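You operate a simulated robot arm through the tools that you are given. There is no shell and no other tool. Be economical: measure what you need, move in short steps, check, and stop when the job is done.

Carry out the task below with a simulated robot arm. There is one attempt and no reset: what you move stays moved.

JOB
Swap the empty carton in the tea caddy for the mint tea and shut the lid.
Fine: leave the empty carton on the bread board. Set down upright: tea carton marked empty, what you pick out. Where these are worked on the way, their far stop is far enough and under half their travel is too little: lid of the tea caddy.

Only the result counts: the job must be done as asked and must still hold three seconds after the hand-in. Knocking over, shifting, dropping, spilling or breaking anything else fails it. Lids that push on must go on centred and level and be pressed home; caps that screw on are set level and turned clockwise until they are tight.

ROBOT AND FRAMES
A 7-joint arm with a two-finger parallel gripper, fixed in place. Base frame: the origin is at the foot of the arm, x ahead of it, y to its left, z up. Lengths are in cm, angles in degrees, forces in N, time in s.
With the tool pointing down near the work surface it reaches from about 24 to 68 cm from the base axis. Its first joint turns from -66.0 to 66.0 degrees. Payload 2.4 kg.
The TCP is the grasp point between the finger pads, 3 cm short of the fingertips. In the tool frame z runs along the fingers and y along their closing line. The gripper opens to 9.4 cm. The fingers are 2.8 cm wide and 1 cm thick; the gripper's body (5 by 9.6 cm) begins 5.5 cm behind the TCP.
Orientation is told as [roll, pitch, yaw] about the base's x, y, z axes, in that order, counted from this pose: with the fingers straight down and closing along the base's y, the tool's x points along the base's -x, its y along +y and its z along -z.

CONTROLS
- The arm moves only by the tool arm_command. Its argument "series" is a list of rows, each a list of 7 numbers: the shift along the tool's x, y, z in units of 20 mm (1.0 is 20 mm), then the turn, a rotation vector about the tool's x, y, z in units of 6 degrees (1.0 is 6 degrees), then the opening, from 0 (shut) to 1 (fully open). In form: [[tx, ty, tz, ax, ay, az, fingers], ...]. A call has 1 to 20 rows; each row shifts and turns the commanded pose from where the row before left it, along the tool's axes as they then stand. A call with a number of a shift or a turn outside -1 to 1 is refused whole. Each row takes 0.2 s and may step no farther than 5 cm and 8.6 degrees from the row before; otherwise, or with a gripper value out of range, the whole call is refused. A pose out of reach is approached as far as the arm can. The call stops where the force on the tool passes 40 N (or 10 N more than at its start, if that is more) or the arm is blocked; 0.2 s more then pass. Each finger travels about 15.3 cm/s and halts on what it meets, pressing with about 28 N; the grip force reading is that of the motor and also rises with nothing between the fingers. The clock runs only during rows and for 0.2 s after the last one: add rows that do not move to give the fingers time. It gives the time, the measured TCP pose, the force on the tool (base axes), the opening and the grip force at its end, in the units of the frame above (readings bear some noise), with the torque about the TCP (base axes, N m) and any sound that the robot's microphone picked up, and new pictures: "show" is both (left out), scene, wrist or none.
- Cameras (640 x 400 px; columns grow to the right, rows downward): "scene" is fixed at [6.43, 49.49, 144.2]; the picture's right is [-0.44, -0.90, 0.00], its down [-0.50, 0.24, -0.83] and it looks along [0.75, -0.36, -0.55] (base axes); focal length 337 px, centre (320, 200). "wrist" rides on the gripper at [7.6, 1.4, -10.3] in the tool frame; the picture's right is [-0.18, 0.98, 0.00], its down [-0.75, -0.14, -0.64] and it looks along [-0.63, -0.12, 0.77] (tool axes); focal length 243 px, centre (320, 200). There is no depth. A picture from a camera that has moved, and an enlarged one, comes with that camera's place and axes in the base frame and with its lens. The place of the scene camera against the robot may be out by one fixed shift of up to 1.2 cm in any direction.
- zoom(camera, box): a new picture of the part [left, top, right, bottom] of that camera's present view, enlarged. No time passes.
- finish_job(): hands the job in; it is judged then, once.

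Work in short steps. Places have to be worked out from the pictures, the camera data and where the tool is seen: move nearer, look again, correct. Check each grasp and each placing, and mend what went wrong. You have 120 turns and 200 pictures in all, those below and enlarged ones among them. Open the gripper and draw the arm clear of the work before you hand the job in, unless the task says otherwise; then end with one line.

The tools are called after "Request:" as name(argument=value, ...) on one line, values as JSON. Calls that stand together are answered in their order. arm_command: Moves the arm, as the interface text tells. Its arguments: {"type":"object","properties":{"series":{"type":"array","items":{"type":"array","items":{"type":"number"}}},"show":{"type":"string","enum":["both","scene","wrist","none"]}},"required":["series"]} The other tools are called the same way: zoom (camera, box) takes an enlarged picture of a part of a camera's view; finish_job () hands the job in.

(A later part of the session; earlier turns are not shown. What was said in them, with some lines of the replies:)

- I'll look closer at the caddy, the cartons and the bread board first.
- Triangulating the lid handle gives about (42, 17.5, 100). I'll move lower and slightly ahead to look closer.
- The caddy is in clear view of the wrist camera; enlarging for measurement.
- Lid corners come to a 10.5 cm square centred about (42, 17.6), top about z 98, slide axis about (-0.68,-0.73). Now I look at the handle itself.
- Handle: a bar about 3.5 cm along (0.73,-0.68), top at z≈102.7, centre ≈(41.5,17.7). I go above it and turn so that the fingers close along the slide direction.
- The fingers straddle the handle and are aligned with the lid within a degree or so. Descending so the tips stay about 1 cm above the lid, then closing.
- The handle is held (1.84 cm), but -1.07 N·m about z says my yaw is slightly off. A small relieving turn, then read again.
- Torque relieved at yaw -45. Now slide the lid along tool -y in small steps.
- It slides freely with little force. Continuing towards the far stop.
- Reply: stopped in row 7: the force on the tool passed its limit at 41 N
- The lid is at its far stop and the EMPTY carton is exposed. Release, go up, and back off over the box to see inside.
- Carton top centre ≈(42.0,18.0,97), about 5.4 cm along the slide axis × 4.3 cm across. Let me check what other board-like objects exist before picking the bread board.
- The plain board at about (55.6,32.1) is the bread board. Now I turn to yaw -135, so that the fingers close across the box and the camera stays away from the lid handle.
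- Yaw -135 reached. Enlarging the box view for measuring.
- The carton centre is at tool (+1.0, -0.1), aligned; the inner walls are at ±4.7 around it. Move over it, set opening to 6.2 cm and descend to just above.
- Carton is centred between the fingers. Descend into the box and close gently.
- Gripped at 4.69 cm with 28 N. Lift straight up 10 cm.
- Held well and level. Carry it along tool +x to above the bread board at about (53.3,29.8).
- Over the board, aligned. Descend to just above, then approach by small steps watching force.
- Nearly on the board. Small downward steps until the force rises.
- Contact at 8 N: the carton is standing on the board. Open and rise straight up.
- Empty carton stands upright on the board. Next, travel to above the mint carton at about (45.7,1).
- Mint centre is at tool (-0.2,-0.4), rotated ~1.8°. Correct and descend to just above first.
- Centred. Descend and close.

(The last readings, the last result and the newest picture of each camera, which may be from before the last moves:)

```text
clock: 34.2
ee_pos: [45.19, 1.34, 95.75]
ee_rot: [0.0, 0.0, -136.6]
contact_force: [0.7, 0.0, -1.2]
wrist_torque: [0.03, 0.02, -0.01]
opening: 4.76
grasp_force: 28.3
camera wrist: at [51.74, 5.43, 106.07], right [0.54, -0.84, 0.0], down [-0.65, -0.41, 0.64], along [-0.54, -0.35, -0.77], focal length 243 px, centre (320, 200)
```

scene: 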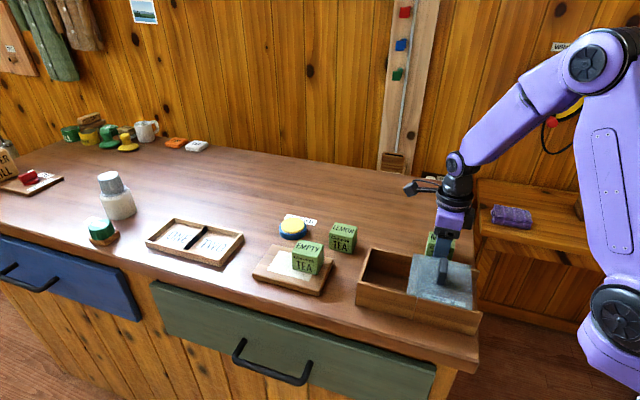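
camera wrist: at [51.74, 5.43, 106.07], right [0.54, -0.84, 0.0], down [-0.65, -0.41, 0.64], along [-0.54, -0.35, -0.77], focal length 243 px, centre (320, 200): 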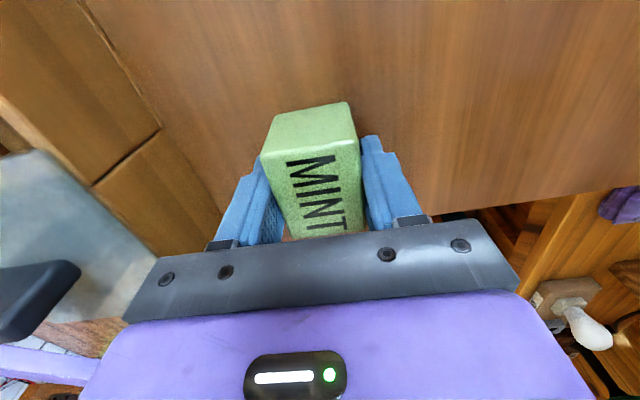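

Mint gripped (4.76 cm). Lift high, then carry over to above the open box.

Request:
arm_command(series=[[0, 0, -0.5, 0, 0, 0, 0.35], [0, 0, -1, 0, 0, 0, 0.35], [0, 0, -1, 0, 0, 0, 0.35], [0, 0, -1, 0, 0, 0, 0.35], [0, 0, -1, 0, 0, 0, 0.35], [0, 0, -1, 0, 0, 0, 0.35], [0, 0, -1, 0, 0, -0.3, 0.35], [0.58, -0.89, 0, 0, 0, 0, 0.35], [0.58, -0.89, 0, 0, 0, 0, 0.35], [0.58, -0.89, 0, 0, 0, 0, 0.35], [0.58, -0.89, 0, 0, 0, 0, 0.35], [0.58, -0.89, 0, 0, 0, 0, 0.35], [0.58, -0.89, 0, 0, 0, 0, 0.35], [0.58, -0.89, 0, 0, 0, 0, 0.35], [0.58, -0.89, 0, 0, 0, 0, 0.35], [0, 0, 0, 0, 0, 0, 0.35]])

Request:
zoom(camera="wrist", box=[200, 0, 440, 240])

```text
clock: 37.6
ee_pos: [41.75, 18.05, 108.78]
ee_rot: [0.2, -0.1, -134.8]
contact_force: [-0.8, 0.7, 0.1]
wrist_torque: [0.0, -0.03, 0.01]
opening: 4.75
grasp_force: 28.1
camera wrist: at [48.2, 22.39, 119.03], right [0.57, -0.82, 0.0], down [-0.63, -0.43, 0.64], along [-0.53, -0.37, -0.77], focal length 243 px, centre (320, 200)
```

scene: 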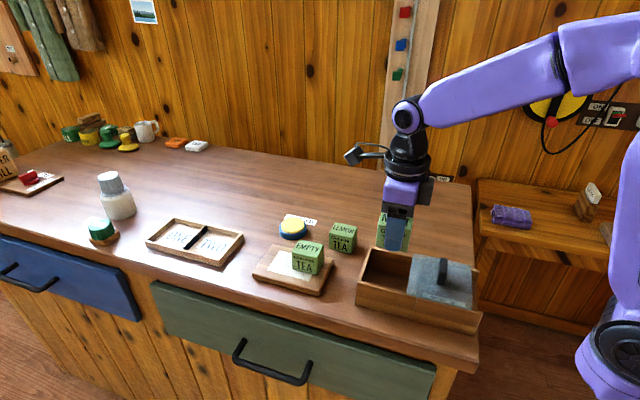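
wrist: 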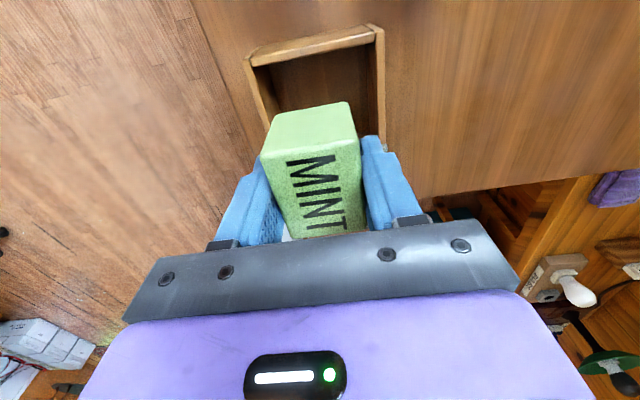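

```text
1.67 times, centred on (320, 120) of wrist
camera zoom: at [48.2, 22.39, 119.03], right [0.57, -0.82, 0.0], down [-0.63, -0.43, 0.64], along [-0.53, -0.37, -0.77], focal length 404 px, centre (320, 333)
```

zoom: 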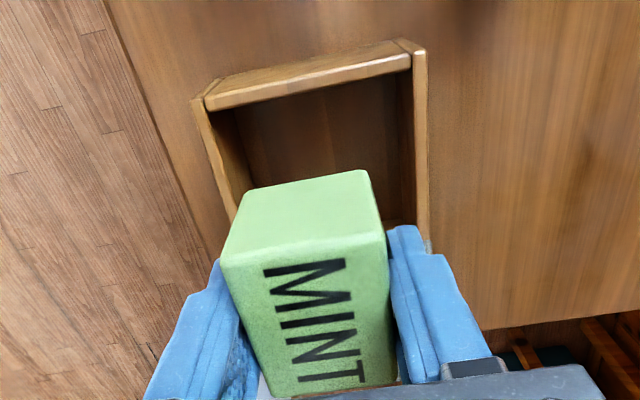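

Same spot as where the empty carton came out. Descend to z≈97.3, then feel for the floor.

Request:
arm_command(series=[[0, 0, 1, 0, 0, 0, 0.35], [0, 0, 1, 0, 0, 0, 0.35], [0, 0, 1, 0, 0, 0, 0.35], [0, 0, 0.8, 0, 0, 0, 0.35], [0, 0, 0.7, 0, 0, 0, 0.35], [0, 0, 0.7, 0, 0, 0, 0.35], [0, 0, 0.5, 0, 0, 0, 0.35], [0, 0, 0, 0, 0, 0, 0.35]])

```text
clock: 39.4
ee_pos: [41.69, 17.97, 97.43]
ee_rot: [0.1, -0.1, -134.7]
contact_force: [-0.3, 0.1, -1.5]
wrist_torque: [0.03, -0.03, -0.01]
opening: 4.75
grasp_force: 28.1
camera wrist: at [48.06, 22.29, 107.62], right [0.57, -0.82, 0.0], down [-0.63, -0.43, 0.64], along [-0.53, -0.37, -0.77], focal length 243 px, centre (320, 200)
```

scene: 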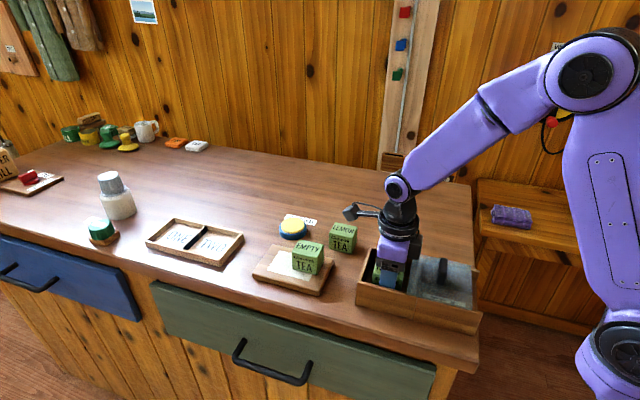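
wrist: 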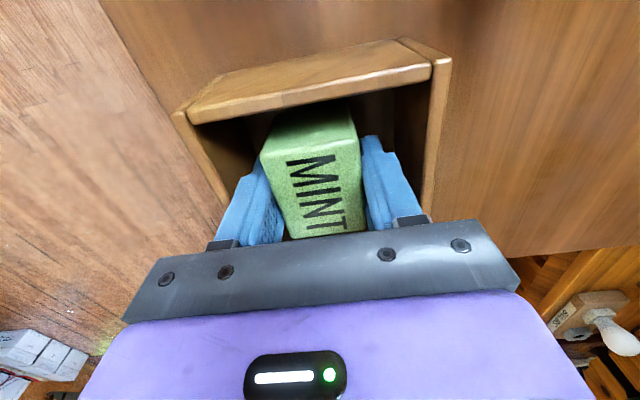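

Inside, no contact yet. Small steps down.

Request:
arm_command(series=[[0, 0, 0.2, 0, 0, 0, 0.35], [0, 0, 0.15, 0, 0, 0, 0.35], [0, 0, 0.1, 0, 0, 0, 0.35], [0, 0, 0, 0, 0, 0, 0.35]], show="none")

```text
clock: 40.4
ee_pos: [41.59, 18.02, 96.43]
ee_rot: [0.1, -0.1, -134.8]
contact_force: [0.2, 0.1, -0.1]
wrist_torque: [0.01, -0.01, 0.03]
opening: 4.79
grasp_force: 27.9
```

Request:
arm_command(series=[[0, 0, 0.1, 0, 0, 0, 0.35], [0, 0, 0.08, 0, 0, 0, 0.35], [0, 0, 0, 0, 0, 0, 0.35]], show="none")

```text
clock: 41.2
ee_pos: [41.65, 17.97, 96.07]
ee_rot: [0.1, 0.1, -134.8]
contact_force: [-4.8, -3.5, 27.4]
wrist_torque: [0.03, 0.04, 0.04]
opening: 4.78
grasp_force: 27.6
```

Floor contact (27 N). Ease up a hair, open to 6.2 cm and rise.

Request:
arm_command(series=[[0, 0, -0.05, 0, 0, 0, 0.35], [0, 0, 0, 0, 0, 0, 0.55], [0, 0, 0, 0, 0, 0, 0.66], [0, 0, 0, 0, 0, 0, 0.66], [0, 0, -0.5, 0, 0, 0, 0.66], [0, 0, -1, 0, 0, 0, 0.66], [0, 0, -1, 0, 0, 0, 0.66], [0, 0, -1, 0, 0, 0, 0.66], [0, 0, -1, 0, 0, 0, 0.66], [0, 0, -1, 0, 0, 0, 0.66], [0, 0, -1, 0, 0, 0, 0.66], [0, 0, -1, 0, 0, 0, 0.66], [0, 0, 0, 0, 0, 0, 0.66]])

Request:
zoom(camera="scene", box=[345, 220, 485, 340])

```text
clock: 44.0
ee_pos: [41.72, 17.99, 111.17]
ee_rot: [0.1, -0.1, -134.8]
contact_force: [0.5, 0.5, -0.7]
wrist_torque: [-0.01, 0.0, 0.01]
opening: 6.19
grasp_force: 0.0
camera wrist: at [48.15, 22.33, 121.39], right [0.57, -0.82, 0.0], down [-0.63, -0.43, 0.64], along [-0.53, -0.37, -0.77], focal length 243 px, centre (320, 200)
```

scene: 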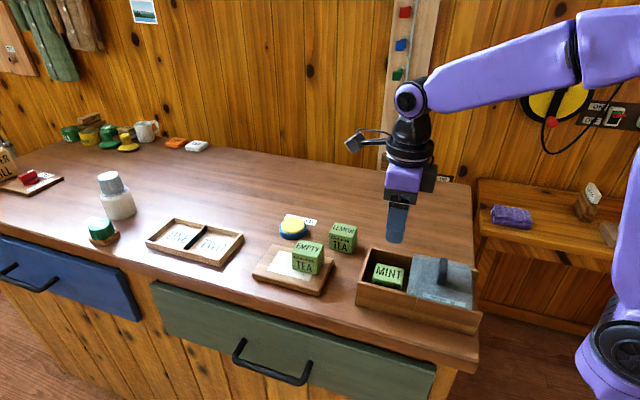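
wrist: 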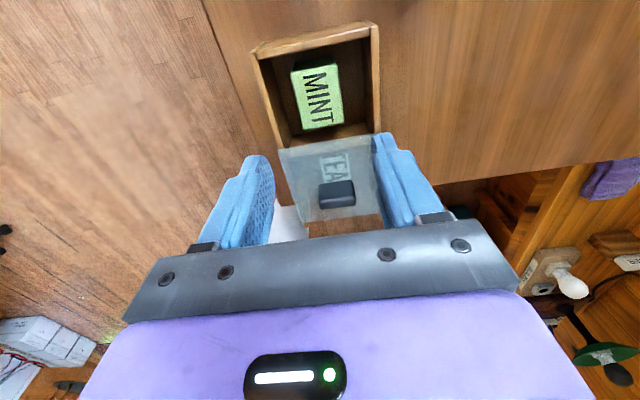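

```text
3.33 times, centred on (415, 280) of scene
camera zoom: at [6.43, 49.49, 144.2], right [-0.44, -0.9, 0.0], down [-0.5, 0.24, -0.83], along [0.75, -0.36, -0.55], focal length 1122 px, centre (3, -67)
```

zoom: 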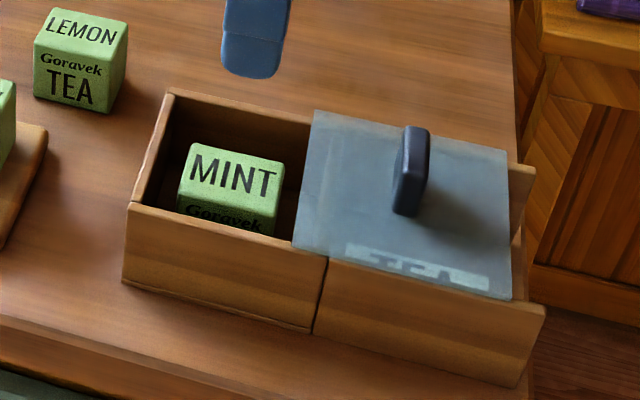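

Mint is upright in the caddy. Turn back to yaw -45 and go above the lid handle at (35.5,11.5).

Request:
arm_command(series=[[0, 0, 0, 0, 0, -1, 1], [0, 0, 0, 0, 0, -1, 1], [0, 0, 0, 0, 0, -1, 1], [0, 0, 0, 0, 0, -1, 1], [0, 0, 0, 0, 0, -1, 1], [0, 0, 0, 0, 0, -1, 1], [0, 0, 0, 0, 0, -1, 1], [0, 0, 0, 0, 0, -1, 1], [0, 0, 0, 0, 0, -1, 1], [0, 0, 0, 0, 0, -1, 1], [0, 0, 0, 0, 0, -1, 1], [0, 0, 0, 0, 0, -1, 1], [0, 0, 0, 0, 0, -1, 1], [0, 0, 0, 0, 0, -1, 1], [0, 0, 0, 0, 0, -1, 1], [0, -0.9, 0, 0, 0, 0, 1], [0, -0.9, 0, 0, 0, 0, 1], [0, -0.9, 0, 0, 0, 0, 1], [0, -0.9, 0, 0, 0, 0, 1], [0, -0.9, 0, 0, 0, 0, 1]])

```text
clock: 48.2
ee_pos: [35.26, 11.47, 111.1]
ee_rot: [0.0, -0.1, -44.8]
contact_force: [0.1, 0.0, 0.1]
wrist_torque: [-0.02, 0.03, 0.0]
opening: 9.4
grasp_force: 0.0
camera wrist: at [30.89, 17.86, 121.36], right [0.82, 0.57, 0.0], down [0.43, -0.63, 0.64], along [0.37, -0.53, -0.77], focal length 243 px, centre (320, 200)
```

scene: 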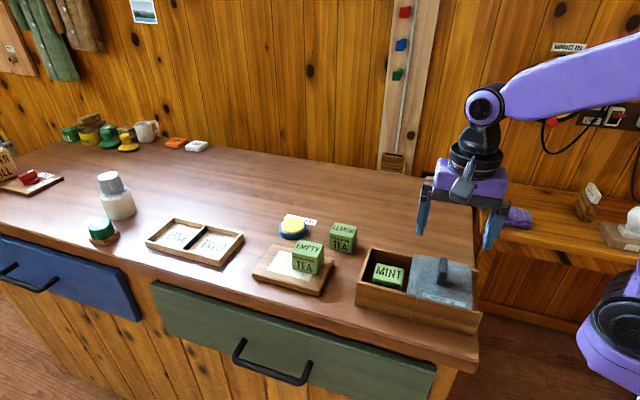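
wrist: 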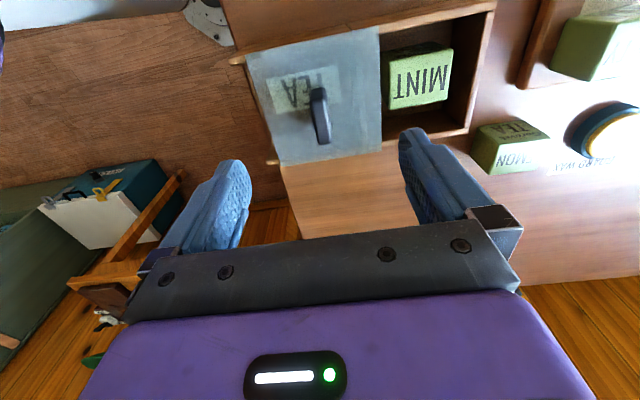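

Over the handle. Descend to z 102.3 and grip it.

Request:
arm_command(series=[[0, 0.08, 1, 0, 0, 0, 1], [0, 0, 1, 0, 0, 0, 1], [0, 0, 1, 0, 0, 0, 1], [0, 0, 1, 0, 0, 0, 1], [0, 0, 0.4, 0, 0, 0, 1], [0, 0, 0, 0, 0, 0, 0.6], [0, 0, 0, 0, 0, 0, 0.3], [0, 0, 0, 0, 0, 0, 0], [0, 0, 0, 0, 0, 0, 0], [0, 0, 0, 0, 0, 0, 0]])

```text
clock: 50.4
ee_pos: [35.39, 11.78, 102.43]
ee_rot: [-0.1, 0.0, -44.8]
contact_force: [-0.7, -0.2, -5.9]
wrist_torque: [-0.08, -0.12, -0.16]
opening: 1.76
grasp_force: 45.1
camera wrist: at [31.07, 18.12, 112.61], right [0.82, 0.57, 0.0], down [0.43, -0.63, 0.64], along [0.36, -0.53, -0.77], focal length 243 px, centre (320, 200)
```

scene: 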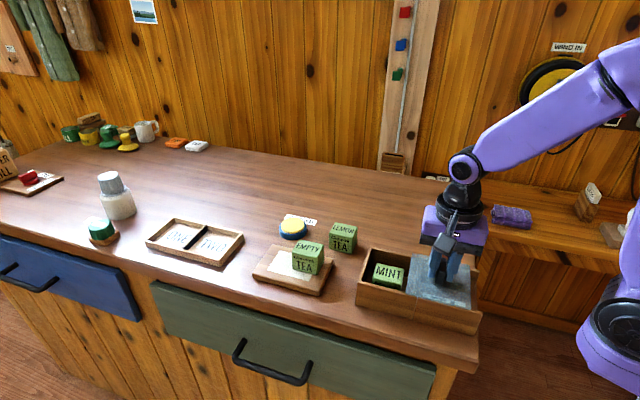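
wrist: 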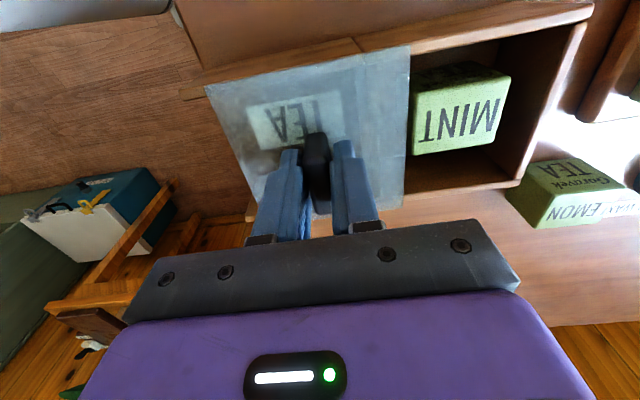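

Handle gripped. Slide the lid back along tool +y.

Request:
arm_command(series=[[0, 0.5, 0, 0, 0, 0, 0], [0, 0.5, 0, 0, 0, 0, 0], [0, 0.5, 0, 0, 0, 0, 0], [0, 0.5, 0, 0, 0, 0, 0], [0, 0.5, 0, 0, 0, 0, 0], [0, 0.5, 0, 0, 0, 0, 0], [0, 0.5, 0, 0, 0, 0, 0], [0, 0, 0, 0, 0, 0, 0]], show="none")

```text
clock: 52.2
ee_pos: [40.39, 16.64, 102.29]
ee_rot: [0.1, -0.3, -44.8]
contact_force: [-5.0, 5.3, 16.6]
wrist_torque: [0.01, 0.07, -0.18]
opening: 1.82
grasp_force: 44.4
```

An upward force of 17 N appeared; let me look before going on.

Request:
zoom(camera="wrist", box=[190, 0, 430, 230])

Request:
zoom(camera="scene", box=[345, 220, 485, 340])

```text
1.74 times, centred on (310, 115) of wrist
camera zoom: at [35.94, 23.0, 112.6], right [0.82, 0.57, 0.0], down [0.43, -0.63, 0.64], along [0.37, -0.53, -0.77], focal length 422 px, centre (337, 348)
```

zoom: 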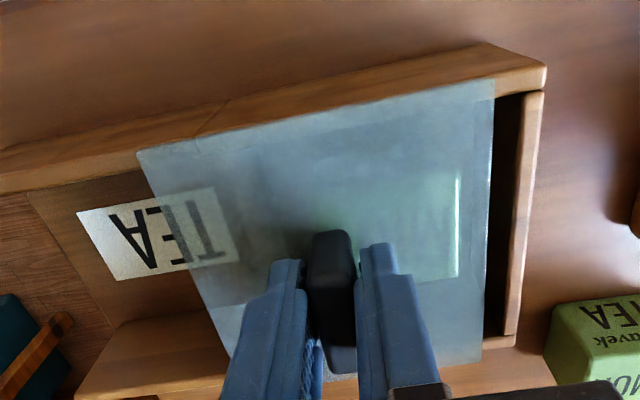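

```text
3.33 times, centred on (415, 280) of scene
camera zoom: at [6.39, 49.5, 144.2], right [-0.44, -0.9, 0.0], down [-0.5, 0.24, -0.83], along [0.75, -0.36, -0.55], focal length 1122 px, centre (3, -67)
```

zoom: 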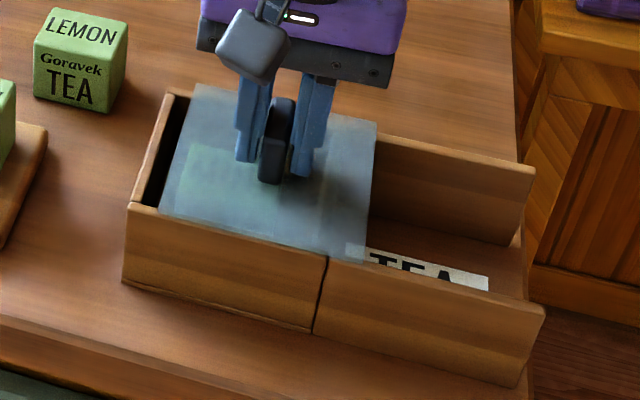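

The lid runs properly in its grooves with ~1.3 cm remaining. I relieve the side and vertical force slightly and continue.

Request:
arm_command(series=[[0.08, 0, -0.05, 0, 0, 0, 0], [0, 0.25, 0, 0, 0, 0, 0], [0, 0.25, 0, 0, 0, 0, 0], [0, 0.15, 0, 0, 0, 0, 0], [0, 0, 0, 0, 0, 0, 0]], show="none")

Request:
zoom(camera="scene", box=[345, 220, 485, 340])

```text
clock: 53.4
ee_pos: [41.09, 17.53, 102.38]
ee_rot: [-0.1, -0.1, -44.9]
contact_force: [9.2, -9.8, -19.3]
wrist_torque: [-0.11, -0.02, -0.09]
opening: 1.8
grasp_force: 45.0
```

```text
3.33 times, centred on (415, 280) of scene
camera zoom: at [6.48, 49.48, 144.2], right [-0.44, -0.9, 0.0], down [-0.5, 0.24, -0.83], along [0.75, -0.36, -0.55], focal length 1122 px, centre (3, -67)
```

zoom: 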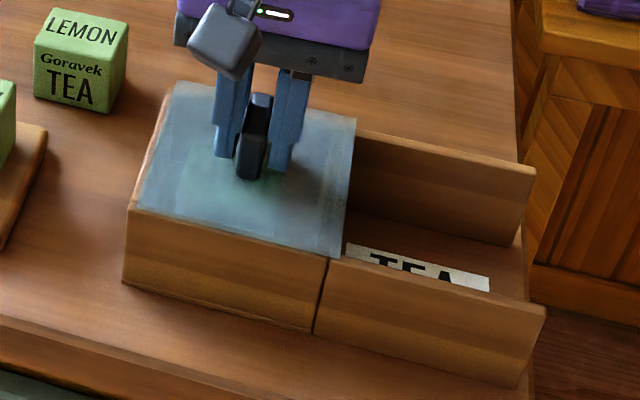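

Overcorrected; take half back and push on to the stop.

Request:
arm_command(series=[[-0.05, 0, 0.03, 0, 0, 0, 0], [0, 0.15, 0, 0, 0, 0, 0], [0, 0.15, 0, 0, 0, 0, 0], [0, 0.15, 0, 0, 0, 0, 0], [0, 0.15, 0, 0, 0, 0, 0], [0, 0, 0, 0, 0, 0, 0]], show="none")

Request:
zoom(camera="scene", box=[345, 220, 485, 340])

```text
clock: 54.6
ee_pos: [41.59, 17.89, 102.39]
ee_rot: [-1.1, 0.1, -44.8]
contact_force: [-11.0, -7.0, 12.3]
wrist_torque: [-0.44, -0.27, -0.06]
opening: 1.81
grasp_force: 45.2
stopped in row 5: the force on the tool passed its limit at 44 N (the readings are from after the stop); the commanded pose is now the measured one
```

```text
3.33 times, centred on (415, 280) of scene
camera zoom: at [6.37, 49.47, 144.21], right [-0.44, -0.9, 0.0], down [-0.5, 0.24, -0.83], along [0.75, -0.36, -0.55], focal length 1122 px, centre (3, -67)
```

zoom: 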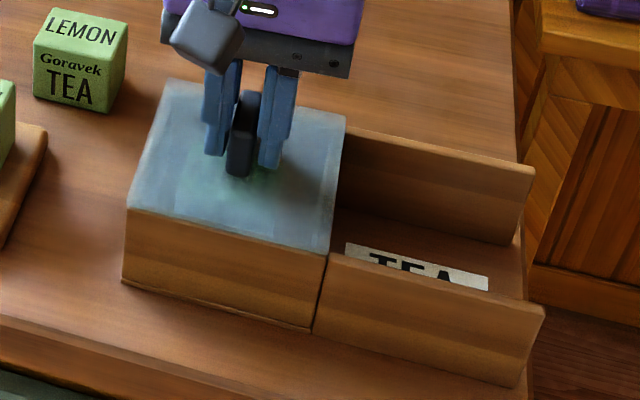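

The lid hit its closed stop, matching the start look. Release and rise clear.

Request:
arm_command(series=[[0, 0, 0, 0, 0, 0, 0.25], [0, 0, 0, 0, 0, 0, 0.5], [0, 0, 0, 0, 0, 0, 0.5], [0, 0, -0.5, 0, 0, 0, 0.5], [0, 0, -1, 0, 0, 0, 0.5], [0, 0, -1, 0, 0, 0, 0.5], [0, 0, -1, 0, 0, 0, 0.5], [0, 0, -1, 0, 0, 0, 0.5], [0, 0, -1, 0, 0, 0, 1], [0, 0, -1, 0, 0, 0, 1], [0, 0, -1, 0, 0, 0, 1], [0, 0, 0, 0, 0, 0, 1]])

Request:
zoom(camera="scene", box=[240, 200, 490, 350])

Request:
zoom(camera="wrist", box=[160, 0, 480, 200])

```text
clock: 57.2
ee_pos: [41.86, 17.97, 117.24]
ee_rot: [-1.0, 0.1, -44.8]
contact_force: [-0.1, 0.3, 0.1]
wrist_torque: [-0.03, 0.0, 0.0]
opening: 9.41
grasp_force: 0.0
camera wrist: at [37.63, 24.48, 127.51], right [0.82, 0.57, -0.01], down [0.44, -0.63, 0.64], along [0.36, -0.54, -0.77], focal length 243 px, centre (320, 200)
```

scene: 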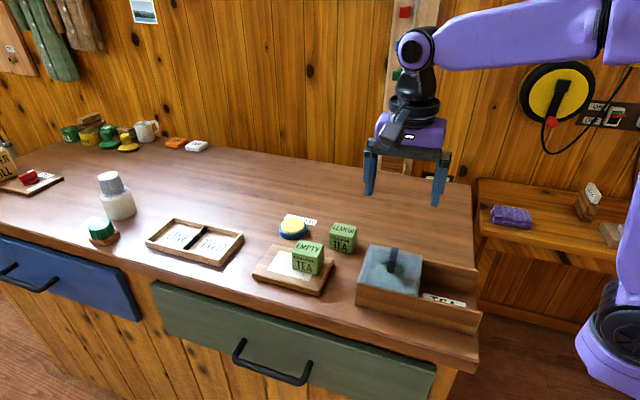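
wrist: 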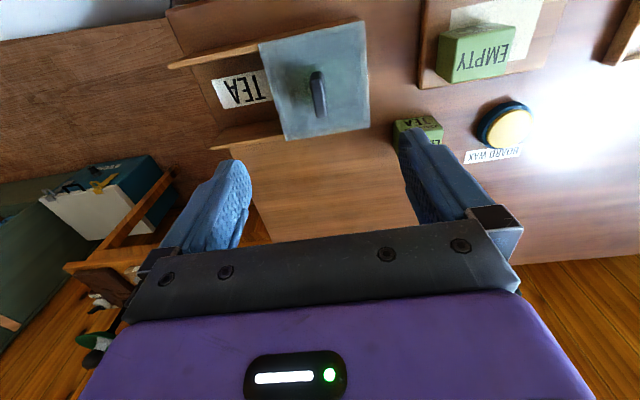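

```text
2.56 times, centred on (365, 275) of scene
camera zoom: at [6.43, 49.49, 144.2], right [-0.44, -0.9, 0.0], down [-0.5, 0.24, -0.83], along [0.75, -0.36, -0.55], focal length 862 px, centre (205, 8)
```

zoom: 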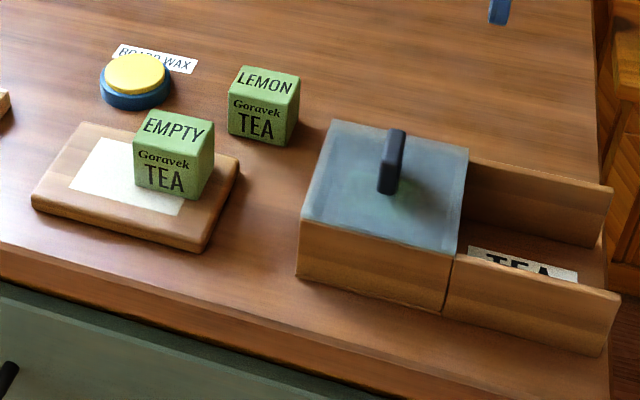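

```text
2.00 times, centred on (320, 100) of wrist
camera zoom: at [37.63, 24.48, 127.51], right [0.82, 0.57, -0.01], down [0.44, -0.63, 0.64], along [0.36, -0.54, -0.77], focal length 485 px, centre (320, 400)
```

zoom: 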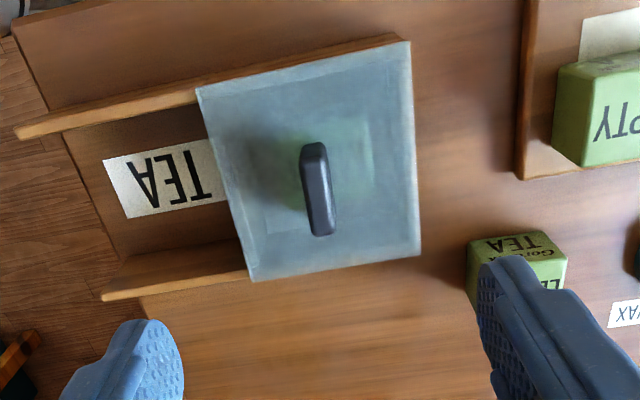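

The lid is shut flush, the mint carton is inside, and the empty one stands upright on the bread board. The gripper is open and clear, so I hand in.

Request:
finish_job()

```text
The job is handed in.
```

The mint tea is in the caddy with the lid shut, and the empty carton stands upright on the bread board; the job is handed in.
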